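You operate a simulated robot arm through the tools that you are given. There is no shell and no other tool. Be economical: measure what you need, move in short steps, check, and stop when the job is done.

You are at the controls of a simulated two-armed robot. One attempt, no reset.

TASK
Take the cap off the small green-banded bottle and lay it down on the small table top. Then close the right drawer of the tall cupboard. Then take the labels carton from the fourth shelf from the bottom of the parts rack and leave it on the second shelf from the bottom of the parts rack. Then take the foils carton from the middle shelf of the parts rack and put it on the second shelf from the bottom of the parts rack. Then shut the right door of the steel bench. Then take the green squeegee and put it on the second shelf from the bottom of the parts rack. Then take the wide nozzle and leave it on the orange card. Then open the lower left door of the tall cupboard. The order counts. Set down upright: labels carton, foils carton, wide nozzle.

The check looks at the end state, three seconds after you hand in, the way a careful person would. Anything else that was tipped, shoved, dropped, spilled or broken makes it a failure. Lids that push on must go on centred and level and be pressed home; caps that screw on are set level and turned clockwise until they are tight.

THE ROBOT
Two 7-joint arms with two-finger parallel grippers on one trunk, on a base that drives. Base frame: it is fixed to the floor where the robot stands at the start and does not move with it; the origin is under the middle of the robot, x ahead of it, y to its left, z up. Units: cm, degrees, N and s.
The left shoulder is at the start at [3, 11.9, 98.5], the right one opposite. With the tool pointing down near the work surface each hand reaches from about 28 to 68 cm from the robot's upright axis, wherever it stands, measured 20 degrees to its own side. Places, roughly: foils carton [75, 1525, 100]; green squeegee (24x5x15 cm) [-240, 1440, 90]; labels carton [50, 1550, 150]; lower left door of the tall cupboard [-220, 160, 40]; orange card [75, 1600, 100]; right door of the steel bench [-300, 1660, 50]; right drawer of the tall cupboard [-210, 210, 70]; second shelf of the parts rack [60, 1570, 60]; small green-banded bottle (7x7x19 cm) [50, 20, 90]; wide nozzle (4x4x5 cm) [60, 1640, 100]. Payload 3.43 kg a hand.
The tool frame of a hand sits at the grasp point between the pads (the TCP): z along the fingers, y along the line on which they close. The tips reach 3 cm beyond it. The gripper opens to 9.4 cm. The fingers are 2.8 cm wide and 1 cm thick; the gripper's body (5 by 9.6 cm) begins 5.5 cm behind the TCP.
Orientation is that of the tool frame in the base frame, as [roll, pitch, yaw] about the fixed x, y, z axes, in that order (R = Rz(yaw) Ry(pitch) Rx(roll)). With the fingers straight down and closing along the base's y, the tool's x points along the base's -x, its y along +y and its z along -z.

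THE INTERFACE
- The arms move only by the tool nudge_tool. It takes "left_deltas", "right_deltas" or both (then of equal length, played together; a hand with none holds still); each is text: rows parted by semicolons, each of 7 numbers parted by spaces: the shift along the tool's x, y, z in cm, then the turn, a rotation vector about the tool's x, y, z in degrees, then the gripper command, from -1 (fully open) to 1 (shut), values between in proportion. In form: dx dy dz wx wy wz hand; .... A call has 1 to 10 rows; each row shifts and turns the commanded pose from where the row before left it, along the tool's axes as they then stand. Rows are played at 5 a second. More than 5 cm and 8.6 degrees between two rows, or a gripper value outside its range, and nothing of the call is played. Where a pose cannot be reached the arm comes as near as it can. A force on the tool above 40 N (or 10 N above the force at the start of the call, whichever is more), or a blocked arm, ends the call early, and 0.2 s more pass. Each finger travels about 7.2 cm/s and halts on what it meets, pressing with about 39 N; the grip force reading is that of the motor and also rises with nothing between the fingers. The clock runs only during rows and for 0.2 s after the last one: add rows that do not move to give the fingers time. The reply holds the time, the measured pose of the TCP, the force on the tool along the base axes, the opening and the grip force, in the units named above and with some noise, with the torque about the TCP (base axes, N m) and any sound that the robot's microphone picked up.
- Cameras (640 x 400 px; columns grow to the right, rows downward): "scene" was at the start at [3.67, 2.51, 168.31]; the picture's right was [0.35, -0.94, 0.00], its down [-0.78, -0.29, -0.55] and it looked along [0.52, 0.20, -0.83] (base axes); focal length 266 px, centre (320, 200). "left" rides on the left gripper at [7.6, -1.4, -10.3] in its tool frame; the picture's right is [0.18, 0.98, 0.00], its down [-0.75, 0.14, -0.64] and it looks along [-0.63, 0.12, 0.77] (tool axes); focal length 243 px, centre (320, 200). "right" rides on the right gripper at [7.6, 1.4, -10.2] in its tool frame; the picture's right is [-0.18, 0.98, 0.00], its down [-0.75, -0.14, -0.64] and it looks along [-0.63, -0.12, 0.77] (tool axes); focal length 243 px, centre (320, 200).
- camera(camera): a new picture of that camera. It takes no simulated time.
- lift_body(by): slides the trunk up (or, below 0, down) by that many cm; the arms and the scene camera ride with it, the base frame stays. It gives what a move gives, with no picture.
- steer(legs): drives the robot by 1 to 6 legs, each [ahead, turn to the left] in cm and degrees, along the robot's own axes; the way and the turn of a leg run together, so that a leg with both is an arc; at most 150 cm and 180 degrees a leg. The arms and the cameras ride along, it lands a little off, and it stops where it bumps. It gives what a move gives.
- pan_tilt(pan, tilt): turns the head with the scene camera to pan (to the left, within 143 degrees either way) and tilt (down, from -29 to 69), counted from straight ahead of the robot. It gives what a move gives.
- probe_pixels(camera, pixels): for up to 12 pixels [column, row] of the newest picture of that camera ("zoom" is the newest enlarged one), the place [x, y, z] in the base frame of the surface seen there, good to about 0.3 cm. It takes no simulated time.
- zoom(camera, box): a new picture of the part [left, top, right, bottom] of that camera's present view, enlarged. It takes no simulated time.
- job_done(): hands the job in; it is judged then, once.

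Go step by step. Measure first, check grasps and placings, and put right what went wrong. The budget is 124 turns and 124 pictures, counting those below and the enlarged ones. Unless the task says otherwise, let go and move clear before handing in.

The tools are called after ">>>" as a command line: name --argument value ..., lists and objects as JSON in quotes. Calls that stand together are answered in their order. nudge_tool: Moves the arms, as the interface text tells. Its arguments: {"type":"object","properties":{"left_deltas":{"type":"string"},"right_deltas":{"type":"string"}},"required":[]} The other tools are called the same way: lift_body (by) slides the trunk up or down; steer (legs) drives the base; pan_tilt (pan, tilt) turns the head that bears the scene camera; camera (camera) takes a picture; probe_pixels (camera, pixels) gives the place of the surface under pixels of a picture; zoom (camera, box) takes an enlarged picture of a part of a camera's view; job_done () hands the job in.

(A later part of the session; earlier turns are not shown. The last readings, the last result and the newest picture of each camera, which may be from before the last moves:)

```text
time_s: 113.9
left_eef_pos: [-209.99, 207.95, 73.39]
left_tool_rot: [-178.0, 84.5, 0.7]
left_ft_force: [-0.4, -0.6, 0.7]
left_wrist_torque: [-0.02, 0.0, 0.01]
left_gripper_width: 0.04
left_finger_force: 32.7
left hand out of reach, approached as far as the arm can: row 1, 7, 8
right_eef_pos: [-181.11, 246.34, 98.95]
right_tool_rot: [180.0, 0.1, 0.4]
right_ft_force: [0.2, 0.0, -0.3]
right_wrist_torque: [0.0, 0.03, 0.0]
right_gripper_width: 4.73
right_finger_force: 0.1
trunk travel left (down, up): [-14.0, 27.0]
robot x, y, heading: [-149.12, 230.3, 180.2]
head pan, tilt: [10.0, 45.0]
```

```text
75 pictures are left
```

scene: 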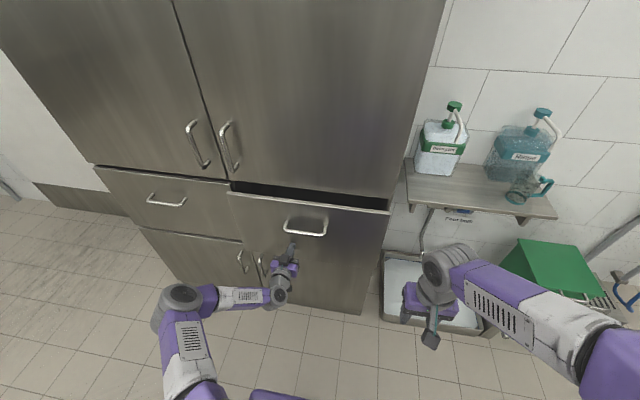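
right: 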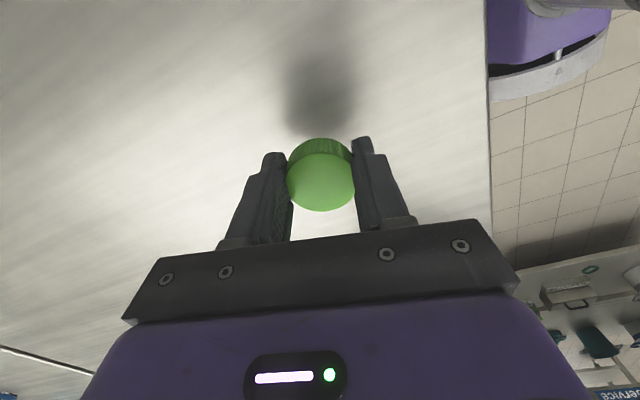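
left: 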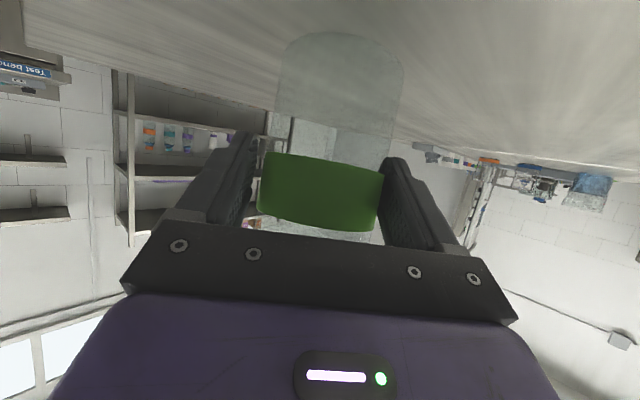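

About 4.5 cm remain and the arm is at its limit. I draw back 4 cm, drive 8 cm, and push the rest.

>>> nudge_tool --left_deltas "0 0 -2.5 0 0 0 1;0 0 -2.5 0 0 0 1;0 0 -2.5 0 0 0 1;0 0 -2.5 0 0 0 1"

>>> steer --legs '[[8, 0]]'

>>> nudge_tool --left_deltas "0 0 2 0 0 0 1;0 0 2 0 0 0 1;0 0 1.5 0 0 0 1;0 0 1 0 0 0 1;0 0 1 0 0 0 1;0 0 1 0 0 0 1;0 0 1 0 0 0 1;0 0 1 0 0 0 1"

>>> camera --camera "scene"

```text
time_s: 114.9
left_eef_pos: [-199.97, 207.87, 74.2]
left_tool_rot: [-178.2, 84.5, 0.4]
left_ft_force: [0.3, -0.1, 0.2]
left_wrist_torque: [-0.02, -0.02, -0.02]
left_gripper_width: 0.0
left_finger_force: 32.5
right_eef_pos: [-181.15, 246.35, 98.92]
right_tool_rot: [180.0, 0.1, 0.4]
right_ft_force: [-0.7, -0.1, 0.2]
right_wrist_torque: [0.05, 0.02, -0.02]
right_gripper_width: 4.72
right_finger_force: 0.1
trunk travel left (down, up): [-14.0, 27.0]
robot x, y, heading: [-149.8, 230.23, 180.1]
head pan, tilt: [10.0, 45.0]
```

```text
time_s: 116.0
left_eef_pos: [-208.11, 207.75, 74.08]
left_tool_rot: [-178.2, 84.6, 0.4]
left_ft_force: [0.2, -0.3, -0.2]
left_wrist_torque: [0.0, 0.03, 0.01]
left_gripper_width: 0.02
left_finger_force: 33.5
right_eef_pos: [-189.27, 246.39, 98.89]
right_tool_rot: [180.0, -0.1, 0.3]
right_ft_force: [-0.7, -0.3, -0.1]
right_wrist_torque: [-0.03, -0.02, 0.01]
right_gripper_width: 4.68
right_finger_force: 0.1
trunk travel left (down, up): [-14.0, 27.0]
robot x, y, heading: [-157.31, 230.11, 179.5]
head pan, tilt: [10.0, 45.0]
```

```text
time_s: 117.1
left_eef_pos: [-214.58, 208.05, 73.55]
left_tool_rot: [-177.9, 84.7, 0.7]
left_ft_force: [21.8, 0.1, 10.0]
left_wrist_torque: [-0.03, 0.51, 0.08]
left_gripper_width: 0.0
left_finger_force: 32.9
right_eef_pos: [-188.92, 246.23, 98.94]
right_tool_rot: [180.0, 0.1, 0.4]
right_ft_force: [-0.5, -0.8, 0.2]
right_wrist_torque: [0.01, -0.04, 0.03]
right_gripper_width: 4.71
right_finger_force: 0.1
trunk travel left (down, up): [-14.0, 27.0]
robot x, y, heading: [-157.51, 230.23, -180.3]
head pan, tilt: [10.0, 45.0]
stopped in row 5 (left hand): the force on the tool passed its limit at 46 N (the readings are from after the stop); the commanded pose is now the measured one
```

```text
74 pictures are left
```

scene: 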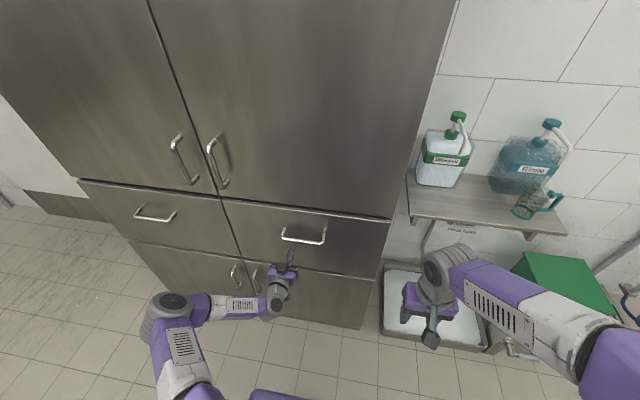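

The drawer is shut flush. I note the lower-left door's handle for later, then back off.

>>> probe_pixels --camera "scene" --pixels '[[232, 266], [238, 284], [235, 275], [254, 270], [258, 285], [160, 270], [200, 290]]'

>>> nudge_tool --left_deltas "0 0 -3 0 0 0 1;0 0 -3 0 0 0 1;0 0 -3 0 0 0 1;0 0 -3 0 0 0 1"

>>> steer --legs '[[-22, 0], [0, -90]]'

>>> lift_body --by 11

>>> pan_tilt --pan 0 --tilt 15

>>> camera --camera "scene"

```text
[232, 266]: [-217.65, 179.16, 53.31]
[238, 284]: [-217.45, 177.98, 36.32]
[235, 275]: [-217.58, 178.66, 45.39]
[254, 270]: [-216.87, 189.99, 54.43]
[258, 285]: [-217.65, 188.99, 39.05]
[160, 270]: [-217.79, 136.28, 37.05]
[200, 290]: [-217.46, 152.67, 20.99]
```

```text
time_s: 118.1
left_eef_pos: [-202.8, 207.71, 74.56]
left_tool_rot: [-178.0, 84.6, 0.5]
left_ft_force: [-0.2, -0.1, -0.1]
left_wrist_torque: [0.01, -0.04, -0.02]
left_gripper_width: 0.01
left_finger_force: 33.4
right_eef_pos: [-189.25, 246.33, 98.93]
right_tool_rot: [179.9, 0.1, 0.4]
right_ft_force: [-0.7, -0.3, 0.1]
right_wrist_torque: [-0.03, 0.0, -0.02]
right_gripper_width: 4.7
right_finger_force: 0.0
trunk travel left (down, up): [-14.0, 27.0]
robot x, y, heading: [-157.12, 230.86, 180.1]
head pan, tilt: [10.0, 45.0]
```

```text
time_s: 123.7
left_eef_pos: [-157.23, 275.62, 74.33]
left_tool_rot: [-177.9, 84.3, -89.3]
left_ft_force: [0.3, -0.2, 0.0]
left_wrist_torque: [-0.01, 0.01, 0.02]
left_gripper_width: 0.0
left_finger_force: 33.0
right_eef_pos: [-118.68, 262.16, 98.86]
right_tool_rot: [180.0, 0.1, -89.6]
right_ft_force: [0.7, -0.3, -0.5]
right_wrist_torque: [0.01, 0.04, -0.06]
right_gripper_width: 4.71
right_finger_force: 0.0
trunk travel left (down, up): [-14.0, 27.0]
robot x, y, heading: [-134.54, 230.62, 90.0]
head pan, tilt: [10.0, 45.0]
```

```text
time_s: 125.1
left_eef_pos: [-157.34, 275.73, 85.39]
left_tool_rot: [-177.8, 84.4, -89.2]
left_ft_force: [-0.2, 0.1, 0.3]
left_wrist_torque: [-0.02, -0.01, 0.03]
left_gripper_width: 0.0
left_finger_force: 32.7
right_eef_pos: [-118.61, 262.14, 109.82]
right_tool_rot: [179.9, 0.2, -89.7]
right_ft_force: [0.0, -0.2, -0.6]
right_wrist_torque: [0.0, -0.03, -0.01]
right_gripper_width: 4.72
right_finger_force: 0.1
trunk travel left (down, up): [-25.0, 16.0]
robot x, y, heading: [-134.7, 230.47, 90.1]
head pan, tilt: [10.0, 45.0]
```

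```text
time_s: 126.0
left_eef_pos: [-157.3, 275.92, 85.44]
left_tool_rot: [-177.9, 84.4, -89.1]
left_ft_force: [0.2, 0.9, 0.1]
left_wrist_torque: [0.0, 0.0, 0.01]
left_gripper_width: 0.0
left_finger_force: 32.9
right_eef_pos: [-118.67, 262.25, 109.91]
right_tool_rot: [179.9, 0.2, -89.5]
right_ft_force: [0.5, 0.4, 0.0]
right_wrist_torque: [0.0, 0.03, 0.02]
right_gripper_width: 4.67
right_finger_force: 0.0
trunk travel left (down, up): [-25.0, 16.0]
robot x, y, heading: [-134.56, 230.31, 90.1]
head pan, tilt: [0.0, 15.0]
```

```text
73 pictures are left
```

scene: 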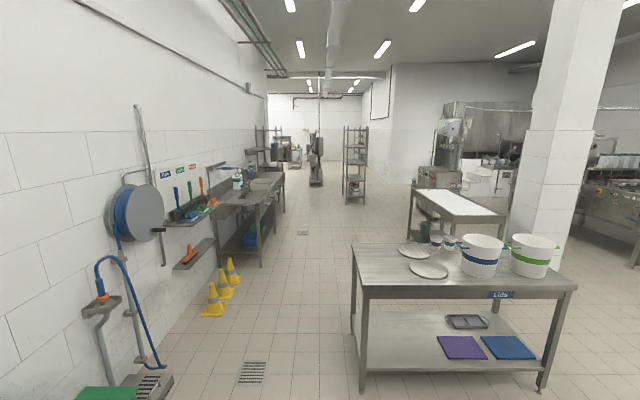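

A straight corridor lies ahead with the rack at pixel (355,160). I probe the obstacles along the way.

>>> probe_pixels --camera "scene" --pixels '[[353, 250], [360, 385], [410, 195], [232, 275], [262, 262], [240, 200], [344, 190], [366, 200], [355, 150], [316, 182], [284, 165], [276, 215]]'

>>> zoom --camera "scene" --box '[240, 100, 400, 220]'

```text
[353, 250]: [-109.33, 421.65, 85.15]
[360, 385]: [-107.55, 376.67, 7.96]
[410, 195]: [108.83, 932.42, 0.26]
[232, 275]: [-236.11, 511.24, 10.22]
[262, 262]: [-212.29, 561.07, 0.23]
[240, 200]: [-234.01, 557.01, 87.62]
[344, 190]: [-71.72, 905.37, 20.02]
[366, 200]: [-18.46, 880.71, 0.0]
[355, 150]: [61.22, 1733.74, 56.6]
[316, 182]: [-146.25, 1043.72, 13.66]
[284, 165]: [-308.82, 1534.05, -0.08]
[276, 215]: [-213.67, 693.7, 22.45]
```

```text
3.33 times, centred on (320, 160) of scene
```

zoom: 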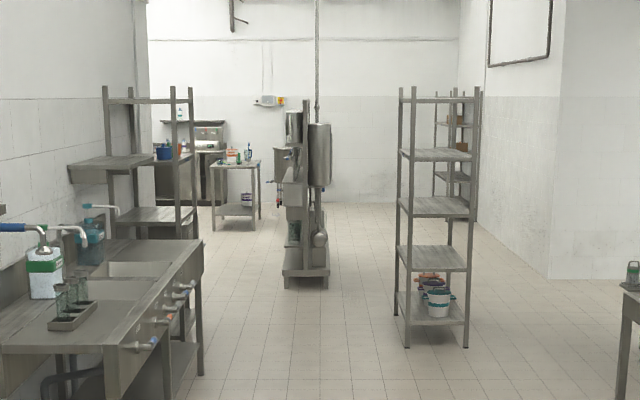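

The parts rack lies farther on, so I pass the Lids bench (corner x -109) on its left first, then look again.

>>> steer --legs '[[0, 9], [145, 0], [0, -9], [130, 0]]'

>>> pan_tilt --pan -20 --tilt 20

>>> camera --camera "scene"

```text
time_s: 140.5
left_eef_pos: [-182.18, 544.91, 85.4]
left_tool_rot: [-178.0, 84.4, -89.7]
left_ft_force: [0.3, -0.4, 0.9]
left_wrist_torque: [0.02, 0.0, 0.0]
left_gripper_width: 0.0
left_finger_force: 33.3
right_eef_pos: [-143.66, 530.74, 109.97]
right_tool_rot: [180.0, 0.2, -90.0]
right_ft_force: [0.9, 0.3, 0.6]
right_wrist_torque: [0.02, 0.02, 0.01]
right_gripper_width: 4.71
right_finger_force: 0.0
trunk travel left (down, up): [-25.0, 16.0]
robot x, y, heading: [-159.98, 499.41, 89.5]
head pan, tilt: [0.0, 15.0]
```

```text
time_s: 141.3
left_eef_pos: [-182.23, 544.83, 85.48]
left_tool_rot: [-177.8, 84.4, -89.6]
left_ft_force: [0.5, -0.4, 0.6]
left_wrist_torque: [0.03, -0.04, 0.04]
left_gripper_width: 0.05
left_finger_force: 33.2
right_eef_pos: [-143.78, 530.86, 109.89]
right_tool_rot: [179.9, 0.0, -90.2]
right_ft_force: [-0.1, -0.3, 1.0]
right_wrist_torque: [0.01, 0.02, -0.01]
right_gripper_width: 4.69
right_finger_force: 0.1
trunk travel left (down, up): [-25.0, 16.0]
robot x, y, heading: [-159.97, 499.42, 89.5]
head pan, tilt: [-20.0, 20.0]
```

```text
71 pictures are left
```

scene: 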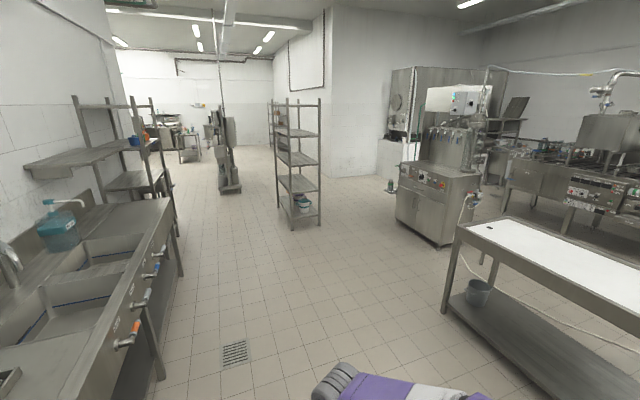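

>>> probe_pixels --camera "scene" --pixels '[[444, 312], [460, 225], [292, 228], [318, 222], [400, 222], [438, 245], [328, 175], [275, 145], [222, 188], [240, 185], [270, 155], [382, 172]]'

>>> zoom --camera "scene" --box '[180, 80, 340, 200]'

```text
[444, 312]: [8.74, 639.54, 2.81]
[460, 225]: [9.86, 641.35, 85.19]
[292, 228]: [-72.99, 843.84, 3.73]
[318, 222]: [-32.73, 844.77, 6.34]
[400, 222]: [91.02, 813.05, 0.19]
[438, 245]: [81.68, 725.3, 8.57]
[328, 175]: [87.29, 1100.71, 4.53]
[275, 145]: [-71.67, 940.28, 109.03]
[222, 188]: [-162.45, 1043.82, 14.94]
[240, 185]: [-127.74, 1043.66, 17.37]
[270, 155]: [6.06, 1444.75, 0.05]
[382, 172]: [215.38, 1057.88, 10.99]
```

```text
3.33 times, centred on (260, 140) of scene
```

zoom: 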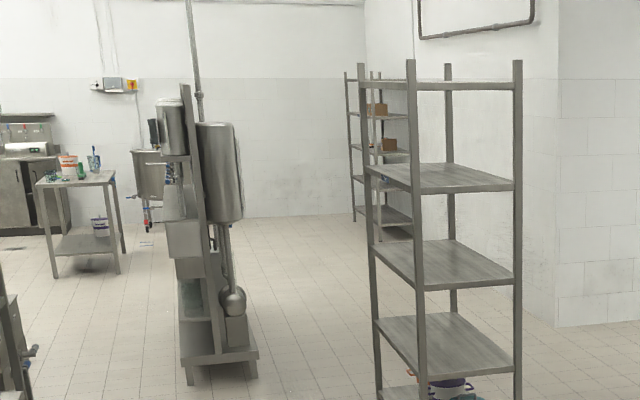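

The wall corner is at (87,1100), and the parts rack stands against that wall. I take a diagonal between the white table (9,640) and the near rack (-33,844), then head up the lane at x≈28.

>>> steer --legs '[[0, -29.5], [150, 0], [150, 0], [80, 0], [0, 30], [130, 0]]'

```text
time_s: 159.5
left_eef_pos: [4.53, 854.28, 84.44]
left_tool_rot: [-174.5, 82.9, -111.7]
left_ft_force: [-0.2, 1.0, -0.4]
left_wrist_torque: [0.01, 0.01, 0.01]
left_gripper_width: 0.01
left_finger_force: 32.6
right_eef_pos: [33.96, 823.93, 110.05]
right_tool_rot: [179.7, 0.5, -118.2]
right_ft_force: [-0.5, -0.7, -0.5]
right_wrist_torque: [-0.01, 0.02, 0.01]
right_gripper_width: 4.73
right_finger_force: 0.2
trunk travel left (down, up): [-25.0, 16.0]
robot x, y, heading: [5.01, 804.26, 62.3]
head pan, tilt: [-20.0, 20.0]
stopped in leg 4: the robot was blocked; the commanded pose is now the measured one
```

It was blocked at (5,804). I look around the left side.

>>> pan_tilt --pan 35 --tilt 35

>>> camera --camera "scene"

```text
time_s: 160.8
left_eef_pos: [4.58, 854.24, 84.7]
left_tool_rot: [-176.1, 83.4, -113.5]
left_ft_force: [0.0, 1.0, -0.3]
left_wrist_torque: [0.0, 0.01, 0.0]
left_gripper_width: 0.0
left_finger_force: 32.7
right_eef_pos: [33.95, 823.79, 110.07]
right_tool_rot: [179.6, 0.5, -118.2]
right_ft_force: [-0.6, 0.0, 0.1]
right_wrist_torque: [0.0, -0.05, 0.01]
right_gripper_width: 4.7
right_finger_force: 0.0
trunk travel left (down, up): [-25.0, 16.0]
robot x, y, heading: [4.88, 804.32, 61.9]
head pan, tilt: [35.0, 35.0]
```

```text
69 pictures are left
```

scene: 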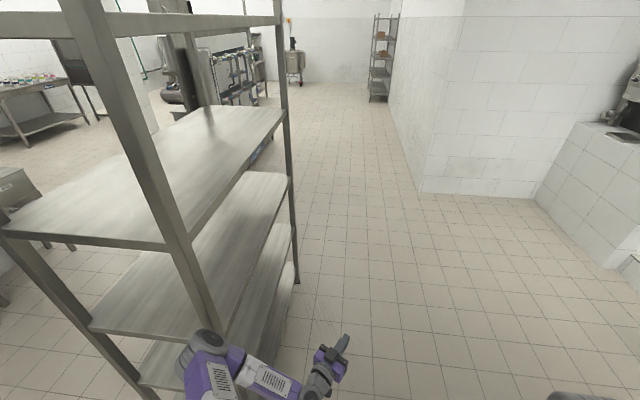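

The left elbow touched the near rack's post. I back off 45 cm, shift right, and then go up the lane at x≈33.

>>> steer --legs '[[-45, 0], [0, -27], [59, 0], [0, 53]]'

>>> camera --camera "scene"

```text
time_s: 170.3
left_eef_pos: [12.04, 843.12, 84.16]
left_tool_rot: [-173.6, 82.8, -86.7]
left_ft_force: [0.2, -0.5, 0.5]
left_wrist_torque: [-0.01, -0.02, 0.0]
left_gripper_width: 0.02
left_finger_force: 33.0
right_eef_pos: [51.11, 827.79, 109.92]
right_tool_rot: [180.0, 0.1, -93.8]
right_ft_force: [0.7, 0.3, 0.8]
right_wrist_torque: [-0.02, -0.01, 0.0]
right_gripper_width: 4.69
right_finger_force: 0.1
trunk travel left (down, up): [-25.0, 16.0]
robot x, y, heading: [32.99, 797.42, 86.2]
head pan, tilt: [35.0, 35.0]
```

```text
68 pictures are left
```

scene: 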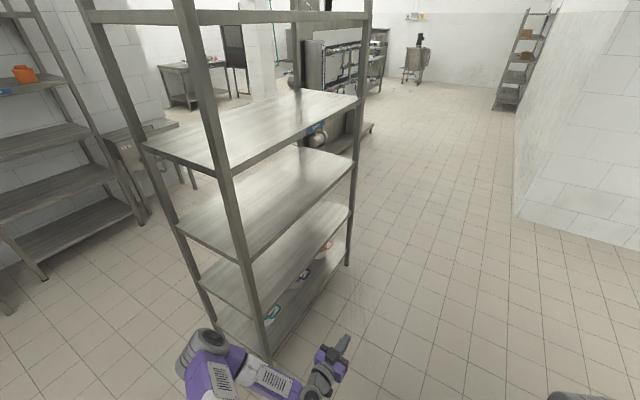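

>>> probe_pixels --camera "scene" --pixels '[[265, 345], [240, 230], [348, 262], [205, 345], [190, 360], [520, 215], [360, 90], [497, 108], [512, 112]]'

```text
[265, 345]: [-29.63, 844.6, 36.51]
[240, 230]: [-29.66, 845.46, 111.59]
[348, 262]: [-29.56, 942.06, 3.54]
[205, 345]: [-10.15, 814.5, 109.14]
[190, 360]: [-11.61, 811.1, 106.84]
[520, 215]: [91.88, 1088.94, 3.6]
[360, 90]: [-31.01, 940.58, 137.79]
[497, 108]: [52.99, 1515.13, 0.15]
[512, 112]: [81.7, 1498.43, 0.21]
```

The rack hasn't moved (post at -29.6, 845). I continue up the lane, then veer left toward the parts rack.

>>> steer --legs '[[0, 2], [150, 0], [0, 8.5], [150, 0], [150, 0], [140, 0]]'

>>> pan_tilt --pan -35 --tilt 25

>>> camera --camera "scene"

```text
time_s: 199.3
left_eef_pos: [-42.33, 1423.94, 84.3]
left_tool_rot: [-173.6, 82.9, -75.9]
left_ft_force: [-0.8, 0.0, 0.5]
left_wrist_torque: [0.0, 0.02, 0.0]
left_gripper_width: 0.0
left_finger_force: 33.0
right_eef_pos: [-0.9, 1416.11, 109.91]
right_tool_rot: [180.0, 0.0, -82.9]
right_ft_force: [1.6, 0.1, -1.0]
right_wrist_torque: [0.0, 0.01, 0.02]
right_gripper_width: 4.67
right_finger_force: 0.1
trunk travel left (down, up): [-25.0, 16.0]
robot x, y, heading: [-13.15, 1382.59, 97.4]
head pan, tilt: [35.0, 35.0]
```

```text
time_s: 200.7
left_eef_pos: [-42.2, 1423.91, 84.13]
left_tool_rot: [-173.6, 82.8, -75.9]
left_ft_force: [0.5, -0.7, -0.1]
left_wrist_torque: [-0.04, 0.01, -0.02]
left_gripper_width: 0.01
left_finger_force: 32.9
right_eef_pos: [-1.04, 1416.07, 109.97]
right_tool_rot: [180.0, 0.1, -82.9]
right_ft_force: [-0.2, 0.1, -0.8]
right_wrist_torque: [0.01, 0.0, 0.01]
right_gripper_width: 4.75
right_finger_force: 0.0
trunk travel left (down, up): [-25.0, 16.0]
robot x, y, heading: [-13.09, 1382.53, 96.9]
head pan, tilt: [-35.0, 25.0]
```

```text
67 pictures are left
```

scene: 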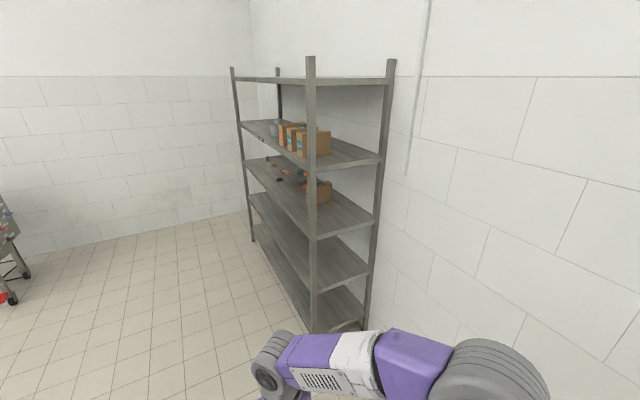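

I see the rack with cartons on the 4th and 3rd shelves. I drive to stand in front of it at x≈-20 and face it.

>>> steer --legs '[[0, -4.5], [150, 0], [0, -92.4]]'

>>> pan_tilt --pan 10 --tilt 20

>>> camera --camera "scene"

```text
time_s: 212.5
left_eef_pos: [24.34, 1553.52, 84.14]
left_tool_rot: [-173.8, 82.7, -174.1]
left_ft_force: [-0.7, 0.1, -0.3]
left_wrist_torque: [0.01, 0.0, -0.04]
left_gripper_width: 0.0
left_finger_force: 32.8
right_eef_pos: [10.83, 1513.72, 109.77]
right_tool_rot: [180.0, 0.1, 179.1]
right_ft_force: [0.6, 0.3, 0.5]
right_wrist_torque: [0.02, 0.0, 0.02]
right_gripper_width: 4.7
right_finger_force: 0.0
trunk travel left (down, up): [-25.0, 16.0]
robot x, y, heading: [-20.55, 1530.13, -1.0]
head pan, tilt: [-35.0, 25.0]
```

```text
time_s: 213.6
left_eef_pos: [24.3, 1553.61, 84.14]
left_tool_rot: [-173.7, 82.9, -174.0]
left_ft_force: [0.2, -1.0, -0.1]
left_wrist_torque: [-0.03, 0.02, 0.01]
left_gripper_width: 0.0
left_finger_force: 33.4
right_eef_pos: [10.87, 1513.64, 109.84]
right_tool_rot: [179.9, 0.1, 179.2]
right_ft_force: [-0.6, 0.5, 0.7]
right_wrist_torque: [-0.02, 0.01, 0.02]
right_gripper_width: 4.69
right_finger_force: 0.1
trunk travel left (down, up): [-25.0, 16.0]
robot x, y, heading: [-20.51, 1530.1, -0.9]
head pan, tilt: [10.0, 20.0]
```

```text
66 pictures are left
```

scene: 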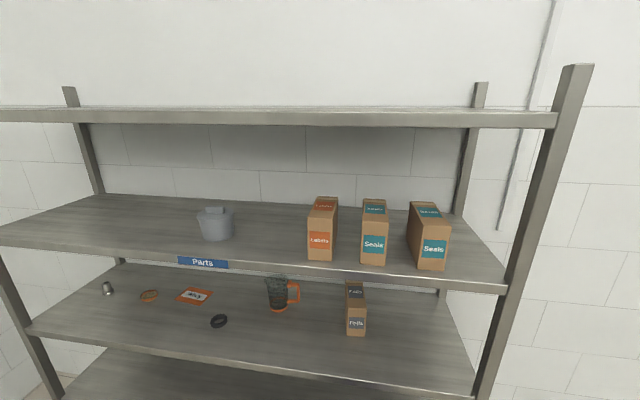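

Labels carton at (322,230) on the fourth shelf, Foils at (356,310) on the middle shelf, card at (195,295), nozzle at (107,288). I probe them.

>>> zoom --camera "scene" --box '[240, 170, 480, 350]'

>>> probe_pixels --camera "scene" --pixels '[[308, 240], [331, 240], [320, 258], [320, 212], [316, 199], [337, 199], [335, 235], [362, 245], [348, 315], [364, 315], [356, 334], [356, 303]]'

>>> probe_pixels --camera "scene" --pixels '[[348, 285], [362, 285], [320, 262], [300, 266], [320, 100], [300, 370], [470, 330], [195, 295], [107, 283], [107, 293], [150, 296], [218, 321]]'

```text
2.22 times, centred on (360, 260) of scene
```

zoom: 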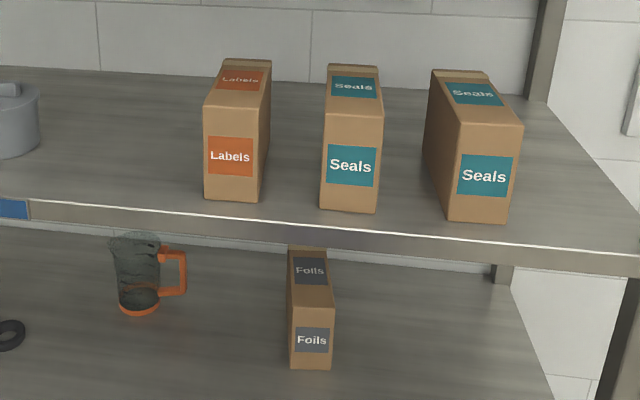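

```text
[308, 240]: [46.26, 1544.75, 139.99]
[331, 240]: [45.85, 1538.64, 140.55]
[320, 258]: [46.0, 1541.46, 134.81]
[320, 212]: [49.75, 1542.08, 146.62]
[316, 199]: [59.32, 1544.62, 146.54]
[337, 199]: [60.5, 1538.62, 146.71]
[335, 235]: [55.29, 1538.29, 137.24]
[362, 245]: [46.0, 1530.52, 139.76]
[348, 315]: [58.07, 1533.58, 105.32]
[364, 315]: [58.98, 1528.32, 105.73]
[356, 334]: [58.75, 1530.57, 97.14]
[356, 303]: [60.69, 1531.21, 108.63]
```

```text
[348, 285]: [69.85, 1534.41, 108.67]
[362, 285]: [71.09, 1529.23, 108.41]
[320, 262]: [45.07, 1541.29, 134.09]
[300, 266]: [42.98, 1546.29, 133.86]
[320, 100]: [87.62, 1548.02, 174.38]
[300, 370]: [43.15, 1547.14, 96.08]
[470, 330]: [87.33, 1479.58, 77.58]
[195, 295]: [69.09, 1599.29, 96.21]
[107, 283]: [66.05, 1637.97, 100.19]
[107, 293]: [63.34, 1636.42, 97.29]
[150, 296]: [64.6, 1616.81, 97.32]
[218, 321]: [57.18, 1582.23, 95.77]
```

Labels carton: x 46–61, y 1538.4–1544.8, z 134–146.6; Foils: x 58.5–71.5, y 1528.5–1534, z 96–108.6. I raise the trunk and bring the left hand up to carton height outside the rack, tilted 15° down.

>>> lift_body --by 16

>>> nudge_tool --left_deltas "0 0 0 0 8 0 -0.6;-4.34 -1.33 -1.39 0 0 0 -0.6;-4.34 -1.33 -1.39 0 0 0 -0.6;-4.34 -1.33 -1.39 0 0 0 -0.6;-4.34 -1.33 -1.39 0 0 0 -0.6;-4.34 -1.33 -1.39 0 0 0 -0.6;-4.34 -1.33 -1.39 0 0 0 -0.6;-4.34 -1.33 -1.39 0 0 0 -0.6;-4.34 -1.33 -1.39 0 0 0 -0.6;-4.34 -1.33 -1.39 0 0 0 -0.6"

>>> steer --legs '[[13, 1]]'

>>> camera --camera "scene"

>>> camera --camera "left"

```text
time_s: 215.4
left_eef_pos: [24.42, 1553.51, 100.19]
left_tool_rot: [-173.6, 82.8, -174.1]
left_ft_force: [0.4, 0.3, -0.5]
left_wrist_torque: [-0.02, 0.02, 0.07]
left_gripper_width: 0.0
left_finger_force: 32.8
right_eef_pos: [10.87, 1513.77, 125.76]
right_tool_rot: [-180.0, 0.0, 179.1]
right_ft_force: [0.1, -0.8, -0.1]
right_wrist_torque: [0.0, 0.01, 0.0]
right_gripper_width: 4.71
right_finger_force: 0.0
trunk travel left (down, up): [-41.0, 0.0]
robot x, y, heading: [-20.43, 1530.42, -0.9]
head pan, tilt: [10.0, 20.0]
```

```text
time_s: 217.7
left_eef_pos: [25.86, 1541.88, 140.14]
left_tool_rot: [-177.0, 74.7, -177.4]
left_ft_force: [-0.4, -0.1, 1.1]
left_wrist_torque: [0.01, 0.0, 0.05]
left_gripper_width: 7.51
left_finger_force: 0.2
left hand out of reach, approached as far as the arm can: row 4, 5, 6
right_eef_pos: [10.62, 1513.55, 125.89]
right_tool_rot: [179.9, 0.1, 179.1]
right_ft_force: [-0.6, -0.3, -0.3]
right_wrist_torque: [0.03, -0.07, -0.04]
right_gripper_width: 4.69
right_finger_force: 0.0
trunk travel left (down, up): [-41.0, 0.0]
robot x, y, heading: [-20.55, 1529.84, -1.1]
head pan, tilt: [10.0, 20.0]
```

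```text
time_s: 218.9
left_eef_pos: [38.56, 1542.88, 140.03]
left_tool_rot: [-177.0, 74.9, -176.6]
left_ft_force: [-0.3, -0.1, 1.8]
left_wrist_torque: [0.01, 0.01, 0.03]
left_gripper_width: 7.55
left_finger_force: 0.1
right_eef_pos: [23.83, 1514.26, 125.87]
right_tool_rot: [179.9, 0.2, -179.9]
right_ft_force: [-0.8, -0.8, -1.3]
right_wrist_torque: [-0.01, -0.01, 0.0]
right_gripper_width: 4.7
right_finger_force: 0.0
trunk travel left (down, up): [-41.0, 0.0]
robot x, y, heading: [-7.94, 1530.12, 0.2]
head pan, tilt: [10.0, 20.0]
```

```text
64 pictures are left
```

scene: 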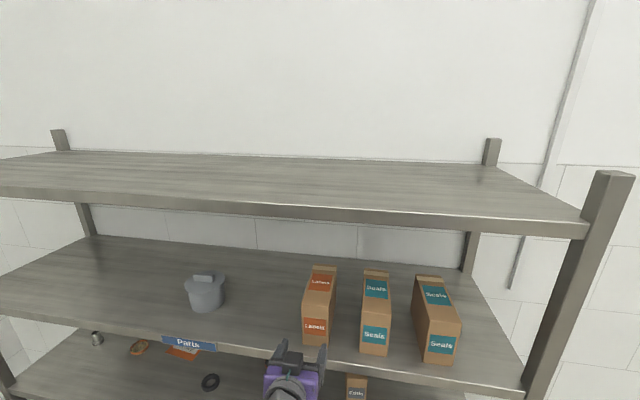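

```text
63 pictures are left
```

left: 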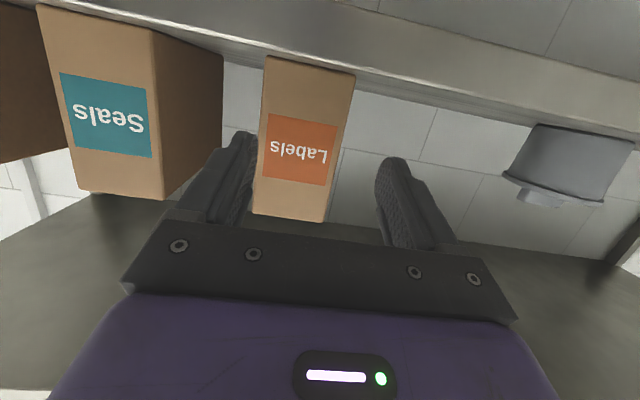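

The hand needs 1.4 cm to the right, then straight in 11.5 cm. I do that and close on the Labels carton.

>>> nudge_tool --left_deltas "0 -1.4 0 0 0 0 -0.6;-0.94 0 2.7 0 0 0 -0.6;-0.94 0 2.7 0 0 0 -0.6;-0.94 0 2.7 0 0 0 -0.6;-0.94 0 2.7 0 0 0 -0.6;0 0 0 0 0 0 -0.6;0 0 0 0 0 0 0.3;0 0 0 0 0 0 0.3;0 0 0 0 0 0 0.3"

>>> camera --camera "left"

```text
time_s: 220.9
left_eef_pos: [50.22, 1541.51, 140.96]
left_tool_rot: [-177.1, 74.8, -176.5]
left_ft_force: [-0.1, 0.1, 0.5]
left_wrist_torque: [0.03, 0.06, 0.0]
left_gripper_width: 7.0
left_finger_force: 39.0
right_eef_pos: [23.9, 1514.13, 125.87]
right_tool_rot: [179.9, 0.1, -180.0]
right_ft_force: [-0.5, -0.1, 0.5]
right_wrist_torque: [-0.01, 0.04, -0.02]
right_gripper_width: 4.71
right_finger_force: 0.1
trunk travel left (down, up): [-41.0, 0.0]
robot x, y, heading: [-8.14, 1530.16, -0.0]
head pan, tilt: [10.0, 20.0]
```

```text
62 pictures are left
```

left: 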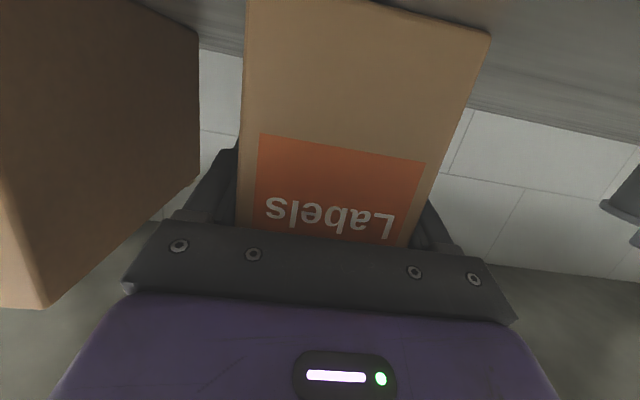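

Gripped (7.0 wide). I lift 2.5 cm and drive back 28 cm.

>>> nudge_tool --left_deltas "-0.8 0 -0.22 0 0 0 0.3;-0.8 0 -0.22 0 0 0 0.3;-0.8 0 -0.22 0 0 0 0.3;0 0 0 0 0 0 0.3"

>>> camera --camera "scene"

>>> steer --legs '[[-28, 0]]'

>>> camera --camera "left"

```text
time_s: 221.9
left_eef_pos: [50.14, 1541.67, 143.52]
left_tool_rot: [-177.0, 74.8, -176.5]
left_ft_force: [0.2, 0.2, -1.6]
left_wrist_torque: [0.02, 0.11, 0.03]
left_gripper_width: 7.0
left_finger_force: 38.7
right_eef_pos: [23.98, 1514.31, 125.92]
right_tool_rot: [180.0, 0.1, 180.0]
right_ft_force: [-0.1, 0.8, 0.4]
right_wrist_torque: [0.04, 0.03, 0.01]
right_gripper_width: 4.69
right_finger_force: 0.0
trunk travel left (down, up): [-41.0, 0.0]
robot x, y, heading: [-7.49, 1530.19, -0.0]
head pan, tilt: [10.0, 20.0]
```

```text
61 pictures are left
```

scene: 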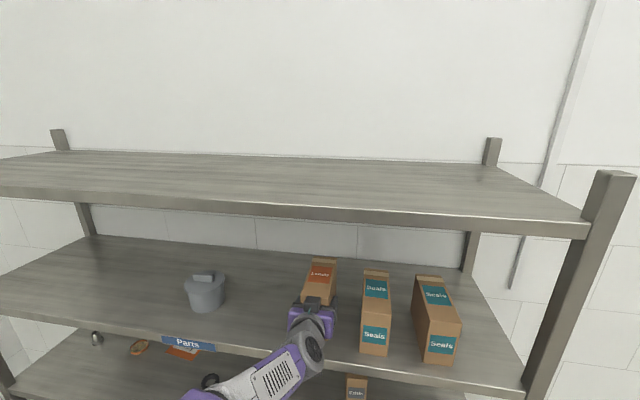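

```text
time_s: 223.8
left_eef_pos: [23.11, 1541.51, 143.54]
left_tool_rot: [-177.1, 74.7, -176.7]
left_ft_force: [-0.5, -0.2, -2.8]
left_wrist_torque: [-0.01, 0.1, -0.04]
left_gripper_width: 7.03
left_finger_force: 39.1
right_eef_pos: [-3.15, 1514.07, 125.82]
right_tool_rot: [-179.9, -0.1, 179.9]
right_ft_force: [-0.3, -0.4, 0.9]
right_wrist_torque: [-0.02, 0.03, -0.04]
right_gripper_width: 4.68
right_finger_force: 0.0
trunk travel left (down, up): [-41.0, 0.0]
robot x, y, heading: [-34.76, 1530.56, -0.2]
head pan, tilt: [10.0, 20.0]
```

```text
60 pictures are left
```

left: 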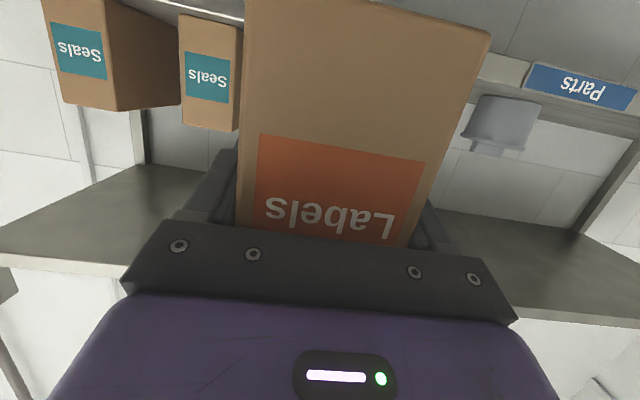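

The carton is clear of the rack. I lower the trunk fully, then the arm, and look at the second shelf.

>>> lift_body --by -41

>>> nudge_tool --left_deltas "4.1 0 1.1 0 0 0 0.3;4.1 0 1.1 0 0 0 0.3;4.1 0 1.1 0 0 0 0.3;4.1 0 1.1 0 0 0 0.3;4.1 0 1.1 0 0 0 0.3;4.1 0 1.1 0 0 0 0.3;4.1 0 1.1 0 0 0 0.3;4.1 0 1.1 0 0 0 0.3"

>>> pan_tilt --pan 10 --tilt 40

>>> camera --camera "scene"

```text
refused: -41 is not a number from -40 to 40
```

```text
time_s: 225.7
left_eef_pos: [23.17, 1540.93, 109.2]
left_tool_rot: [-177.0, 74.8, -176.6]
left_ft_force: [0.5, -0.6, -2.7]
left_wrist_torque: [0.01, 0.11, 0.0]
left_gripper_width: 7.03
left_finger_force: 38.2
right_eef_pos: [-3.04, 1514.13, 125.73]
right_tool_rot: [-180.0, 0.0, 179.9]
right_ft_force: [0.3, 0.0, -0.4]
right_wrist_torque: [-0.05, 0.01, -0.06]
right_gripper_width: 4.68
right_finger_force: 0.1
trunk travel left (down, up): [-41.0, 0.0]
robot x, y, heading: [-34.88, 1530.59, -0.2]
head pan, tilt: [10.0, 20.0]
```

```text
time_s: 226.5
left_eef_pos: [23.05, 1541.02, 109.37]
left_tool_rot: [-177.1, 74.8, -176.7]
left_ft_force: [0.0, 0.3, -2.5]
left_wrist_torque: [0.02, 0.12, 0.0]
left_gripper_width: 7.02
left_finger_force: 38.7
right_eef_pos: [-3.03, 1514.13, 125.93]
right_tool_rot: [-179.9, 0.0, 180.0]
right_ft_force: [0.0, 0.0, -0.7]
right_wrist_torque: [-0.04, 0.0, -0.01]
right_gripper_width: 4.69
right_finger_force: 0.0
trunk travel left (down, up): [-41.0, 0.0]
robot x, y, heading: [-34.59, 1530.34, -0.3]
head pan, tilt: [10.0, 40.0]
```

```text
59 pictures are left
```

scene: 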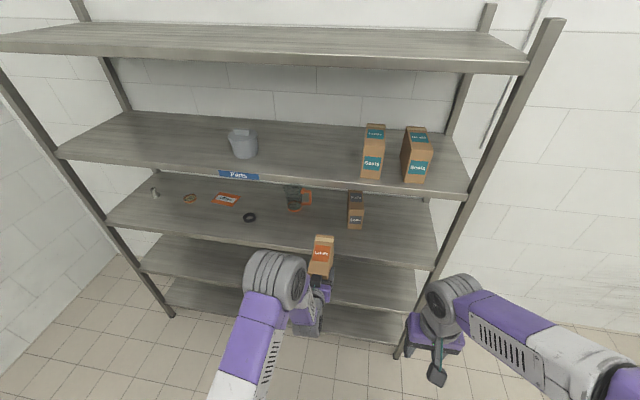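

I lower the trunk 39 cm and probe the second shelf (rows 240–300).

>>> probe_pixels --camera "scene" --pixels '[[220, 270], [190, 260], [390, 290], [200, 245], [160, 270], [250, 248], [410, 306], [130, 230], [240, 300], [380, 270]]'

>>> lift_body --by -39

>>> pan_tilt --pan 10 --tilt 30

>>> camera --camera "scene"

```text
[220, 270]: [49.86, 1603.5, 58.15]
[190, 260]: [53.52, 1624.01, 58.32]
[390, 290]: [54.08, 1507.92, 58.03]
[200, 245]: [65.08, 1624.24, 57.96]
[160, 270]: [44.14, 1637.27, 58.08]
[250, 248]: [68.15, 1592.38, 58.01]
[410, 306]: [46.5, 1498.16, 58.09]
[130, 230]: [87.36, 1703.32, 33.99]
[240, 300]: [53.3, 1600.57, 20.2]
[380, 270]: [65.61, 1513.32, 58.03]
```

```text
time_s: 230.2
left_eef_pos: [23.02, 1540.91, 70.49]
left_tool_rot: [-177.1, 74.9, -176.7]
left_ft_force: [-0.5, -0.5, -2.0]
left_wrist_torque: [-0.01, 0.15, 0.01]
left_gripper_width: 6.99
left_finger_force: 39.1
right_eef_pos: [-3.17, 1514.28, 86.83]
right_tool_rot: [180.0, 0.0, 179.9]
right_ft_force: [0.4, 0.0, -0.1]
right_wrist_torque: [0.05, 0.02, -0.01]
right_gripper_width: 4.69
right_finger_force: 0.0
trunk travel left (down, up): [-2.0, 39.0]
robot x, y, heading: [-34.82, 1529.91, -0.2]
head pan, tilt: [10.0, 40.0]
```

```text
time_s: 230.9
left_eef_pos: [23.08, 1540.92, 70.48]
left_tool_rot: [-177.1, 74.9, -176.7]
left_ft_force: [0.8, -0.1, -2.4]
left_wrist_torque: [0.0, 0.09, -0.02]
left_gripper_width: 7.01
left_finger_force: 39.1
right_eef_pos: [-3.14, 1514.14, 86.83]
right_tool_rot: [180.0, -0.1, 179.9]
right_ft_force: [0.0, 0.0, -0.1]
right_wrist_torque: [-0.01, 0.0, 0.01]
right_gripper_width: 4.7
right_finger_force: 0.0
trunk travel left (down, up): [-2.0, 39.0]
robot x, y, heading: [-35.26, 1530.38, -0.1]
head pan, tilt: [10.0, 30.0]
```

```text
58 pictures are left
```

scene: 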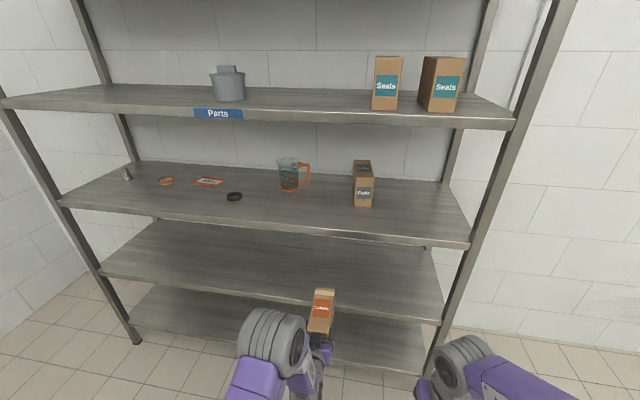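

The second shelf is empty with its top at z 58.05. The carton bottom is at ~63.5, so I drive in 28 cm.

>>> steer --legs '[[28, 0]]'

>>> camera --camera "left"

```text
time_s: 232.9
left_eef_pos: [51.02, 1540.74, 70.36]
left_tool_rot: [-177.1, 74.7, -177.0]
left_ft_force: [0.3, -0.2, -3.1]
left_wrist_torque: [0.04, 0.15, 0.0]
left_gripper_width: 6.99
left_finger_force: 38.7
right_eef_pos: [24.73, 1513.94, 86.87]
right_tool_rot: [179.9, -0.1, 179.6]
right_ft_force: [0.0, -0.1, 0.0]
right_wrist_torque: [0.0, 0.02, -0.02]
right_gripper_width: 4.66
right_finger_force: 0.2
trunk travel left (down, up): [-2.0, 39.0]
robot x, y, heading: [-6.82, 1530.21, -0.3]
head pan, tilt: [10.0, 30.0]
```

```text
57 pictures are left
```

left: 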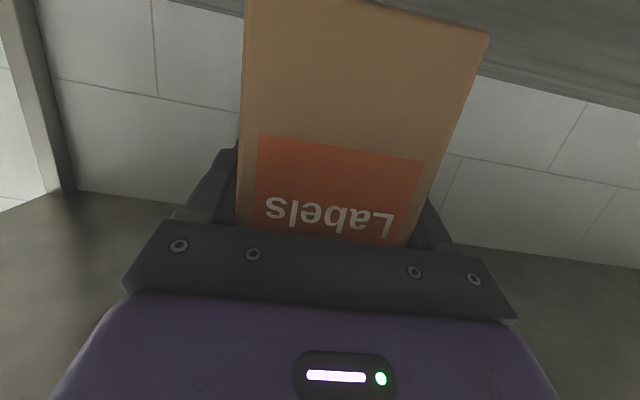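

I lower it straight down about 5 cm, checking for contact.

>>> nudge_tool --left_deltas "1.93 0 0.52 0 0 0 0.3;1.45 0 0.39 0 0 0 0.3;0.97 0 0.26 0 0 0 0.3;0.29 0 0.08 0 0 0 0.3;0 0 0 0 0 0 0.3"

>>> nudge_tool --left_deltas "0.29 0 0.08 0 0 0 0.3;0.2 0 0.05 0 0 0 0.3;0 0 0 0 0 0 0.3"

```text
time_s: 234.1
left_eef_pos: [51.13, 1540.72, 65.5]
left_tool_rot: [-177.1, 74.9, -177.0]
left_ft_force: [0.4, 0.1, -1.9]
left_wrist_torque: [0.0, 0.14, 0.0]
left_gripper_width: 6.99
left_finger_force: 39.2
right_eef_pos: [24.82, 1514.1, 86.86]
right_tool_rot: [180.0, 0.2, 179.6]
right_ft_force: [0.0, -0.1, 0.0]
right_wrist_torque: [0.03, 0.01, -0.04]
right_gripper_width: 4.67
right_finger_force: 0.1
trunk travel left (down, up): [-2.0, 39.0]
robot x, y, heading: [-6.68, 1529.85, -0.3]
head pan, tilt: [10.0, 30.0]
```

```text
time_s: 234.9
left_eef_pos: [51.15, 1540.69, 65.05]
left_tool_rot: [-177.1, 74.8, -176.9]
left_ft_force: [0.3, -0.4, -2.9]
left_wrist_torque: [0.02, 0.1, 0.0]
left_gripper_width: 7.0
left_finger_force: 38.7
right_eef_pos: [24.8, 1513.96, 86.89]
right_tool_rot: [180.0, 0.0, 179.6]
right_ft_force: [-0.4, -0.3, -0.1]
right_wrist_torque: [-0.02, -0.03, 0.0]
right_gripper_width: 4.68
right_finger_force: 0.0
trunk travel left (down, up): [-2.0, 39.0]
robot x, y, heading: [-6.86, 1529.99, -0.6]
head pan, tilt: [10.0, 30.0]
```

>>> nudge_tool --left_deltas "0.2 0 0.05 0 0 0 0.3;0.2 0 0.05 0 0 0 0.3;0 0 0 0 0 0 0.3"

```text
time_s: 235.7
left_eef_pos: [50.96, 1540.73, 64.99]
left_tool_rot: [-177.1, 75.1, -177.0]
left_ft_force: [-0.7, -2.3, 14.9]
left_wrist_torque: [0.43, 0.93, 0.12]
left_gripper_width: 6.99
left_finger_force: 38.8
right_eef_pos: [24.77, 1513.85, 86.92]
right_tool_rot: [-179.9, 0.1, 179.6]
right_ft_force: [0.4, -0.2, -0.7]
right_wrist_torque: [0.01, -0.02, 0.01]
right_gripper_width: 4.7
right_finger_force: 0.0
trunk travel left (down, up): [-2.0, 39.0]
robot x, y, heading: [-6.75, 1530.29, -0.4]
head pan, tilt: [10.0, 30.0]
```

Contact with the shelf (+15 N). I ease up slightly, open, and back out.

>>> nudge_tool --left_deltas "-0.1 0 0 0 0 0 0.3;0 0 0 0 0 0 -0.4;0 0 0 0 0 0 -0.7;0 0 0 0 0 0 -0.7;0 0 0 0 0 0 -0.7;0.78 0 -2.9 0 0 0 -0.7;0.78 0 -2.9 0 0 0 -0.7;0.78 0 -2.9 0 0 0 -0.7;0.78 0 -2.9 0 0 0 -0.7"

>>> steer --legs '[[-20, 0]]'

>>> camera --camera "scene"

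```text
time_s: 237.7
left_eef_pos: [38.97, 1540.79, 65.07]
left_tool_rot: [-176.9, 74.9, -176.7]
left_ft_force: [-0.2, 0.2, -0.2]
left_wrist_torque: [0.03, 0.0, -0.03]
left_gripper_width: 7.97
left_finger_force: 0.0
right_eef_pos: [24.69, 1513.91, 86.88]
right_tool_rot: [180.0, 0.1, 179.6]
right_ft_force: [-0.4, 0.4, -0.1]
right_wrist_torque: [0.03, -0.02, 0.0]
right_gripper_width: 4.68
right_finger_force: 0.0
trunk travel left (down, up): [-2.0, 39.0]
robot x, y, heading: [-6.79, 1529.57, -0.3]
head pan, tilt: [10.0, 30.0]
```

```text
time_s: 239.3
left_eef_pos: [19.0, 1541.07, 64.99]
left_tool_rot: [-177.1, 74.8, -176.7]
left_ft_force: [0.5, 1.2, -0.7]
left_wrist_torque: [-0.01, -0.01, 0.0]
left_gripper_width: 8.0
left_finger_force: 0.1
right_eef_pos: [5.01, 1514.11, 86.92]
right_tool_rot: [180.0, 0.1, 179.7]
right_ft_force: [-0.3, 0.3, -0.1]
right_wrist_torque: [0.01, 0.0, 0.0]
right_gripper_width: 4.68
right_finger_force: 0.0
trunk travel left (down, up): [-2.0, 39.0]
robot x, y, heading: [-26.88, 1530.05, -0.2]
head pan, tilt: [10.0, 30.0]
```

```text
56 pictures are left
```

scene: 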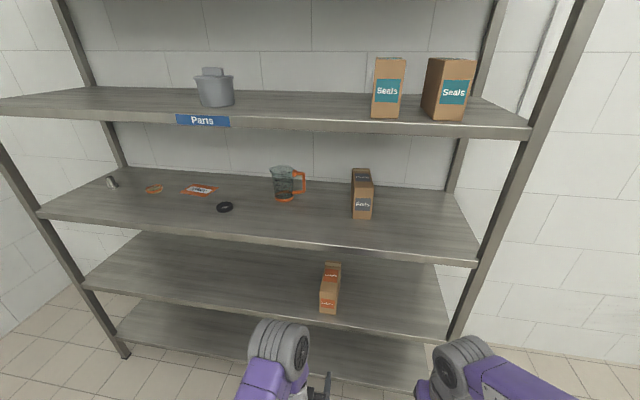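

The Labels carton stands upright on shelf 2. Next I raise the hand to the Foils carton's height and line up on y 1531.2.

>>> lift_body --by 15

>>> nudge_tool --left_deltas "-3.7 -1.65 -1 0 0 0 -0.7;-3.7 -1.65 -1 0 0 0 -0.7;-3.7 -1.65 -1 0 0 0 -0.7;-3.7 -1.65 -1 0 0 0 -0.7;-3.7 -1.65 -1 0 0 0 -0.7;-3.7 -1.65 -1 0 0 0 -0.7;0 0 0 0 0 0 -0.7"

>>> steer --legs '[[24, 0]]'

>>> camera --camera "left"

>>> camera --camera "scene"

```text
time_s: 241.1
left_eef_pos: [19.14, 1541.05, 79.97]
left_tool_rot: [-177.1, 74.8, -176.7]
left_ft_force: [-0.7, 0.4, -0.9]
left_wrist_torque: [0.01, -0.01, 0.01]
left_gripper_width: 8.0
left_finger_force: 0.1
right_eef_pos: [4.91, 1514.13, 101.92]
right_tool_rot: [-180.0, 0.0, 179.9]
right_ft_force: [-0.3, -0.3, -0.4]
right_wrist_torque: [0.01, -0.01, -0.03]
right_gripper_width: 4.69
right_finger_force: 0.0
trunk travel left (down, up): [-17.0, 24.0]
robot x, y, heading: [-26.97, 1530.57, 0.2]
head pan, tilt: [10.0, 30.0]
```

```text
time_s: 242.7
left_eef_pos: [19.31, 1531.24, 103.08]
left_tool_rot: [-177.2, 74.7, -176.7]
left_ft_force: [0.1, -0.3, 0.1]
left_wrist_torque: [0.01, -0.03, -0.01]
left_gripper_width: 8.01
left_finger_force: 0.1
right_eef_pos: [4.87, 1514.18, 101.88]
right_tool_rot: [180.0, -0.1, 179.8]
right_ft_force: [-0.5, -0.5, -0.4]
right_wrist_torque: [0.0, 0.01, 0.01]
right_gripper_width: 4.71
right_finger_force: 0.0
trunk travel left (down, up): [-17.0, 24.0]
robot x, y, heading: [-26.89, 1530.18, -0.1]
head pan, tilt: [10.0, 30.0]
```

```text
time_s: 244.5
left_eef_pos: [43.83, 1531.93, 103.04]
left_tool_rot: [-177.1, 74.7, -176.2]
left_ft_force: [0.5, 1.0, -0.6]
left_wrist_torque: [0.04, 0.02, 0.0]
left_gripper_width: 7.99
left_finger_force: 0.0
right_eef_pos: [29.65, 1514.57, 101.88]
right_tool_rot: [-180.0, -0.1, -179.6]
right_ft_force: [0.3, 0.3, 0.5]
right_wrist_torque: [0.02, 0.01, 0.03]
right_gripper_width: 4.71
right_finger_force: 0.1
trunk travel left (down, up): [-17.0, 24.0]
robot x, y, heading: [-2.13, 1530.37, 0.6]
head pan, tilt: [10.0, 30.0]
```

```text
55 pictures are left
```

left: 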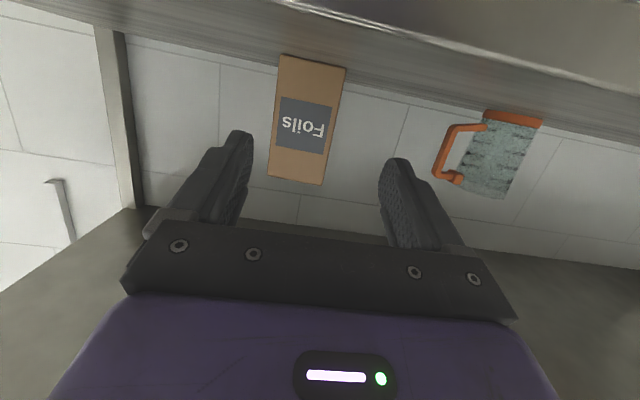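

```text
54 pictures are left
```

scene: 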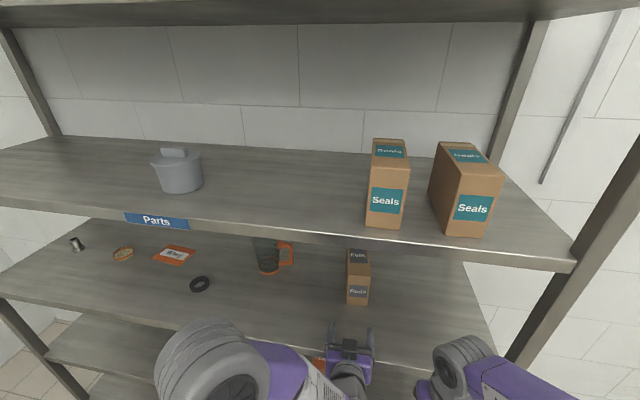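

I shift 0.6 cm right, rise 2 cm to keep the wrist camera off the shelf, go in 17.7 cm, and close on the Foils carton.

>>> nudge_tool --left_deltas "-1.93 -0.6 -0.5 0 0 0 -0.7;-0.92 0 3.41 0 0 0 -0.7;-0.92 0 3.41 0 0 0 -0.7;-0.92 0 3.41 0 0 0 -0.7;-0.92 0 3.41 0 0 0 -0.7;-0.92 0 3.41 0 0 0 -0.7;0 0 0 0 0 0 -0.7;0 0 0 0 0 0 0.4;0 0 0 0 0 0 0.4;0 0 0 0 0 0 0.4"

>>> camera --camera "left"

```text
time_s: 246.7
left_eef_pos: [61.5, 1531.58, 105.02]
left_tool_rot: [-177.1, 74.8, -176.2]
left_ft_force: [0.2, 0.0, -0.4]
left_wrist_torque: [-0.01, -0.03, 0.02]
left_gripper_width: 2.89
left_finger_force: 0.2
right_eef_pos: [29.39, 1514.59, 101.85]
right_tool_rot: [180.0, 0.2, -179.6]
right_ft_force: [-0.7, 0.1, -0.8]
right_wrist_torque: [0.01, 0.02, 0.0]
right_gripper_width: 4.73
right_finger_force: 0.1
trunk travel left (down, up): [-17.0, 24.0]
robot x, y, heading: [-2.53, 1530.77, 0.8]
head pan, tilt: [10.0, 30.0]
```

```text
53 pictures are left
```

left: 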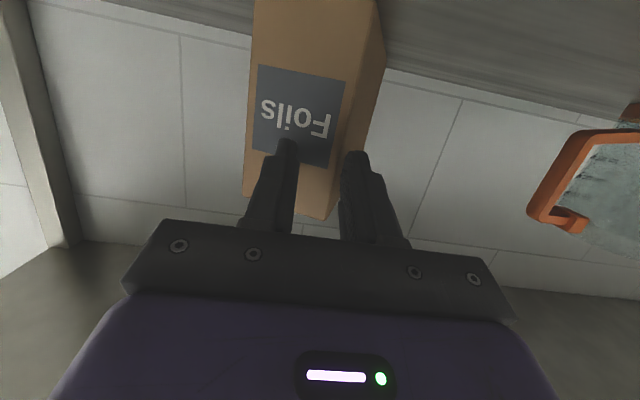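

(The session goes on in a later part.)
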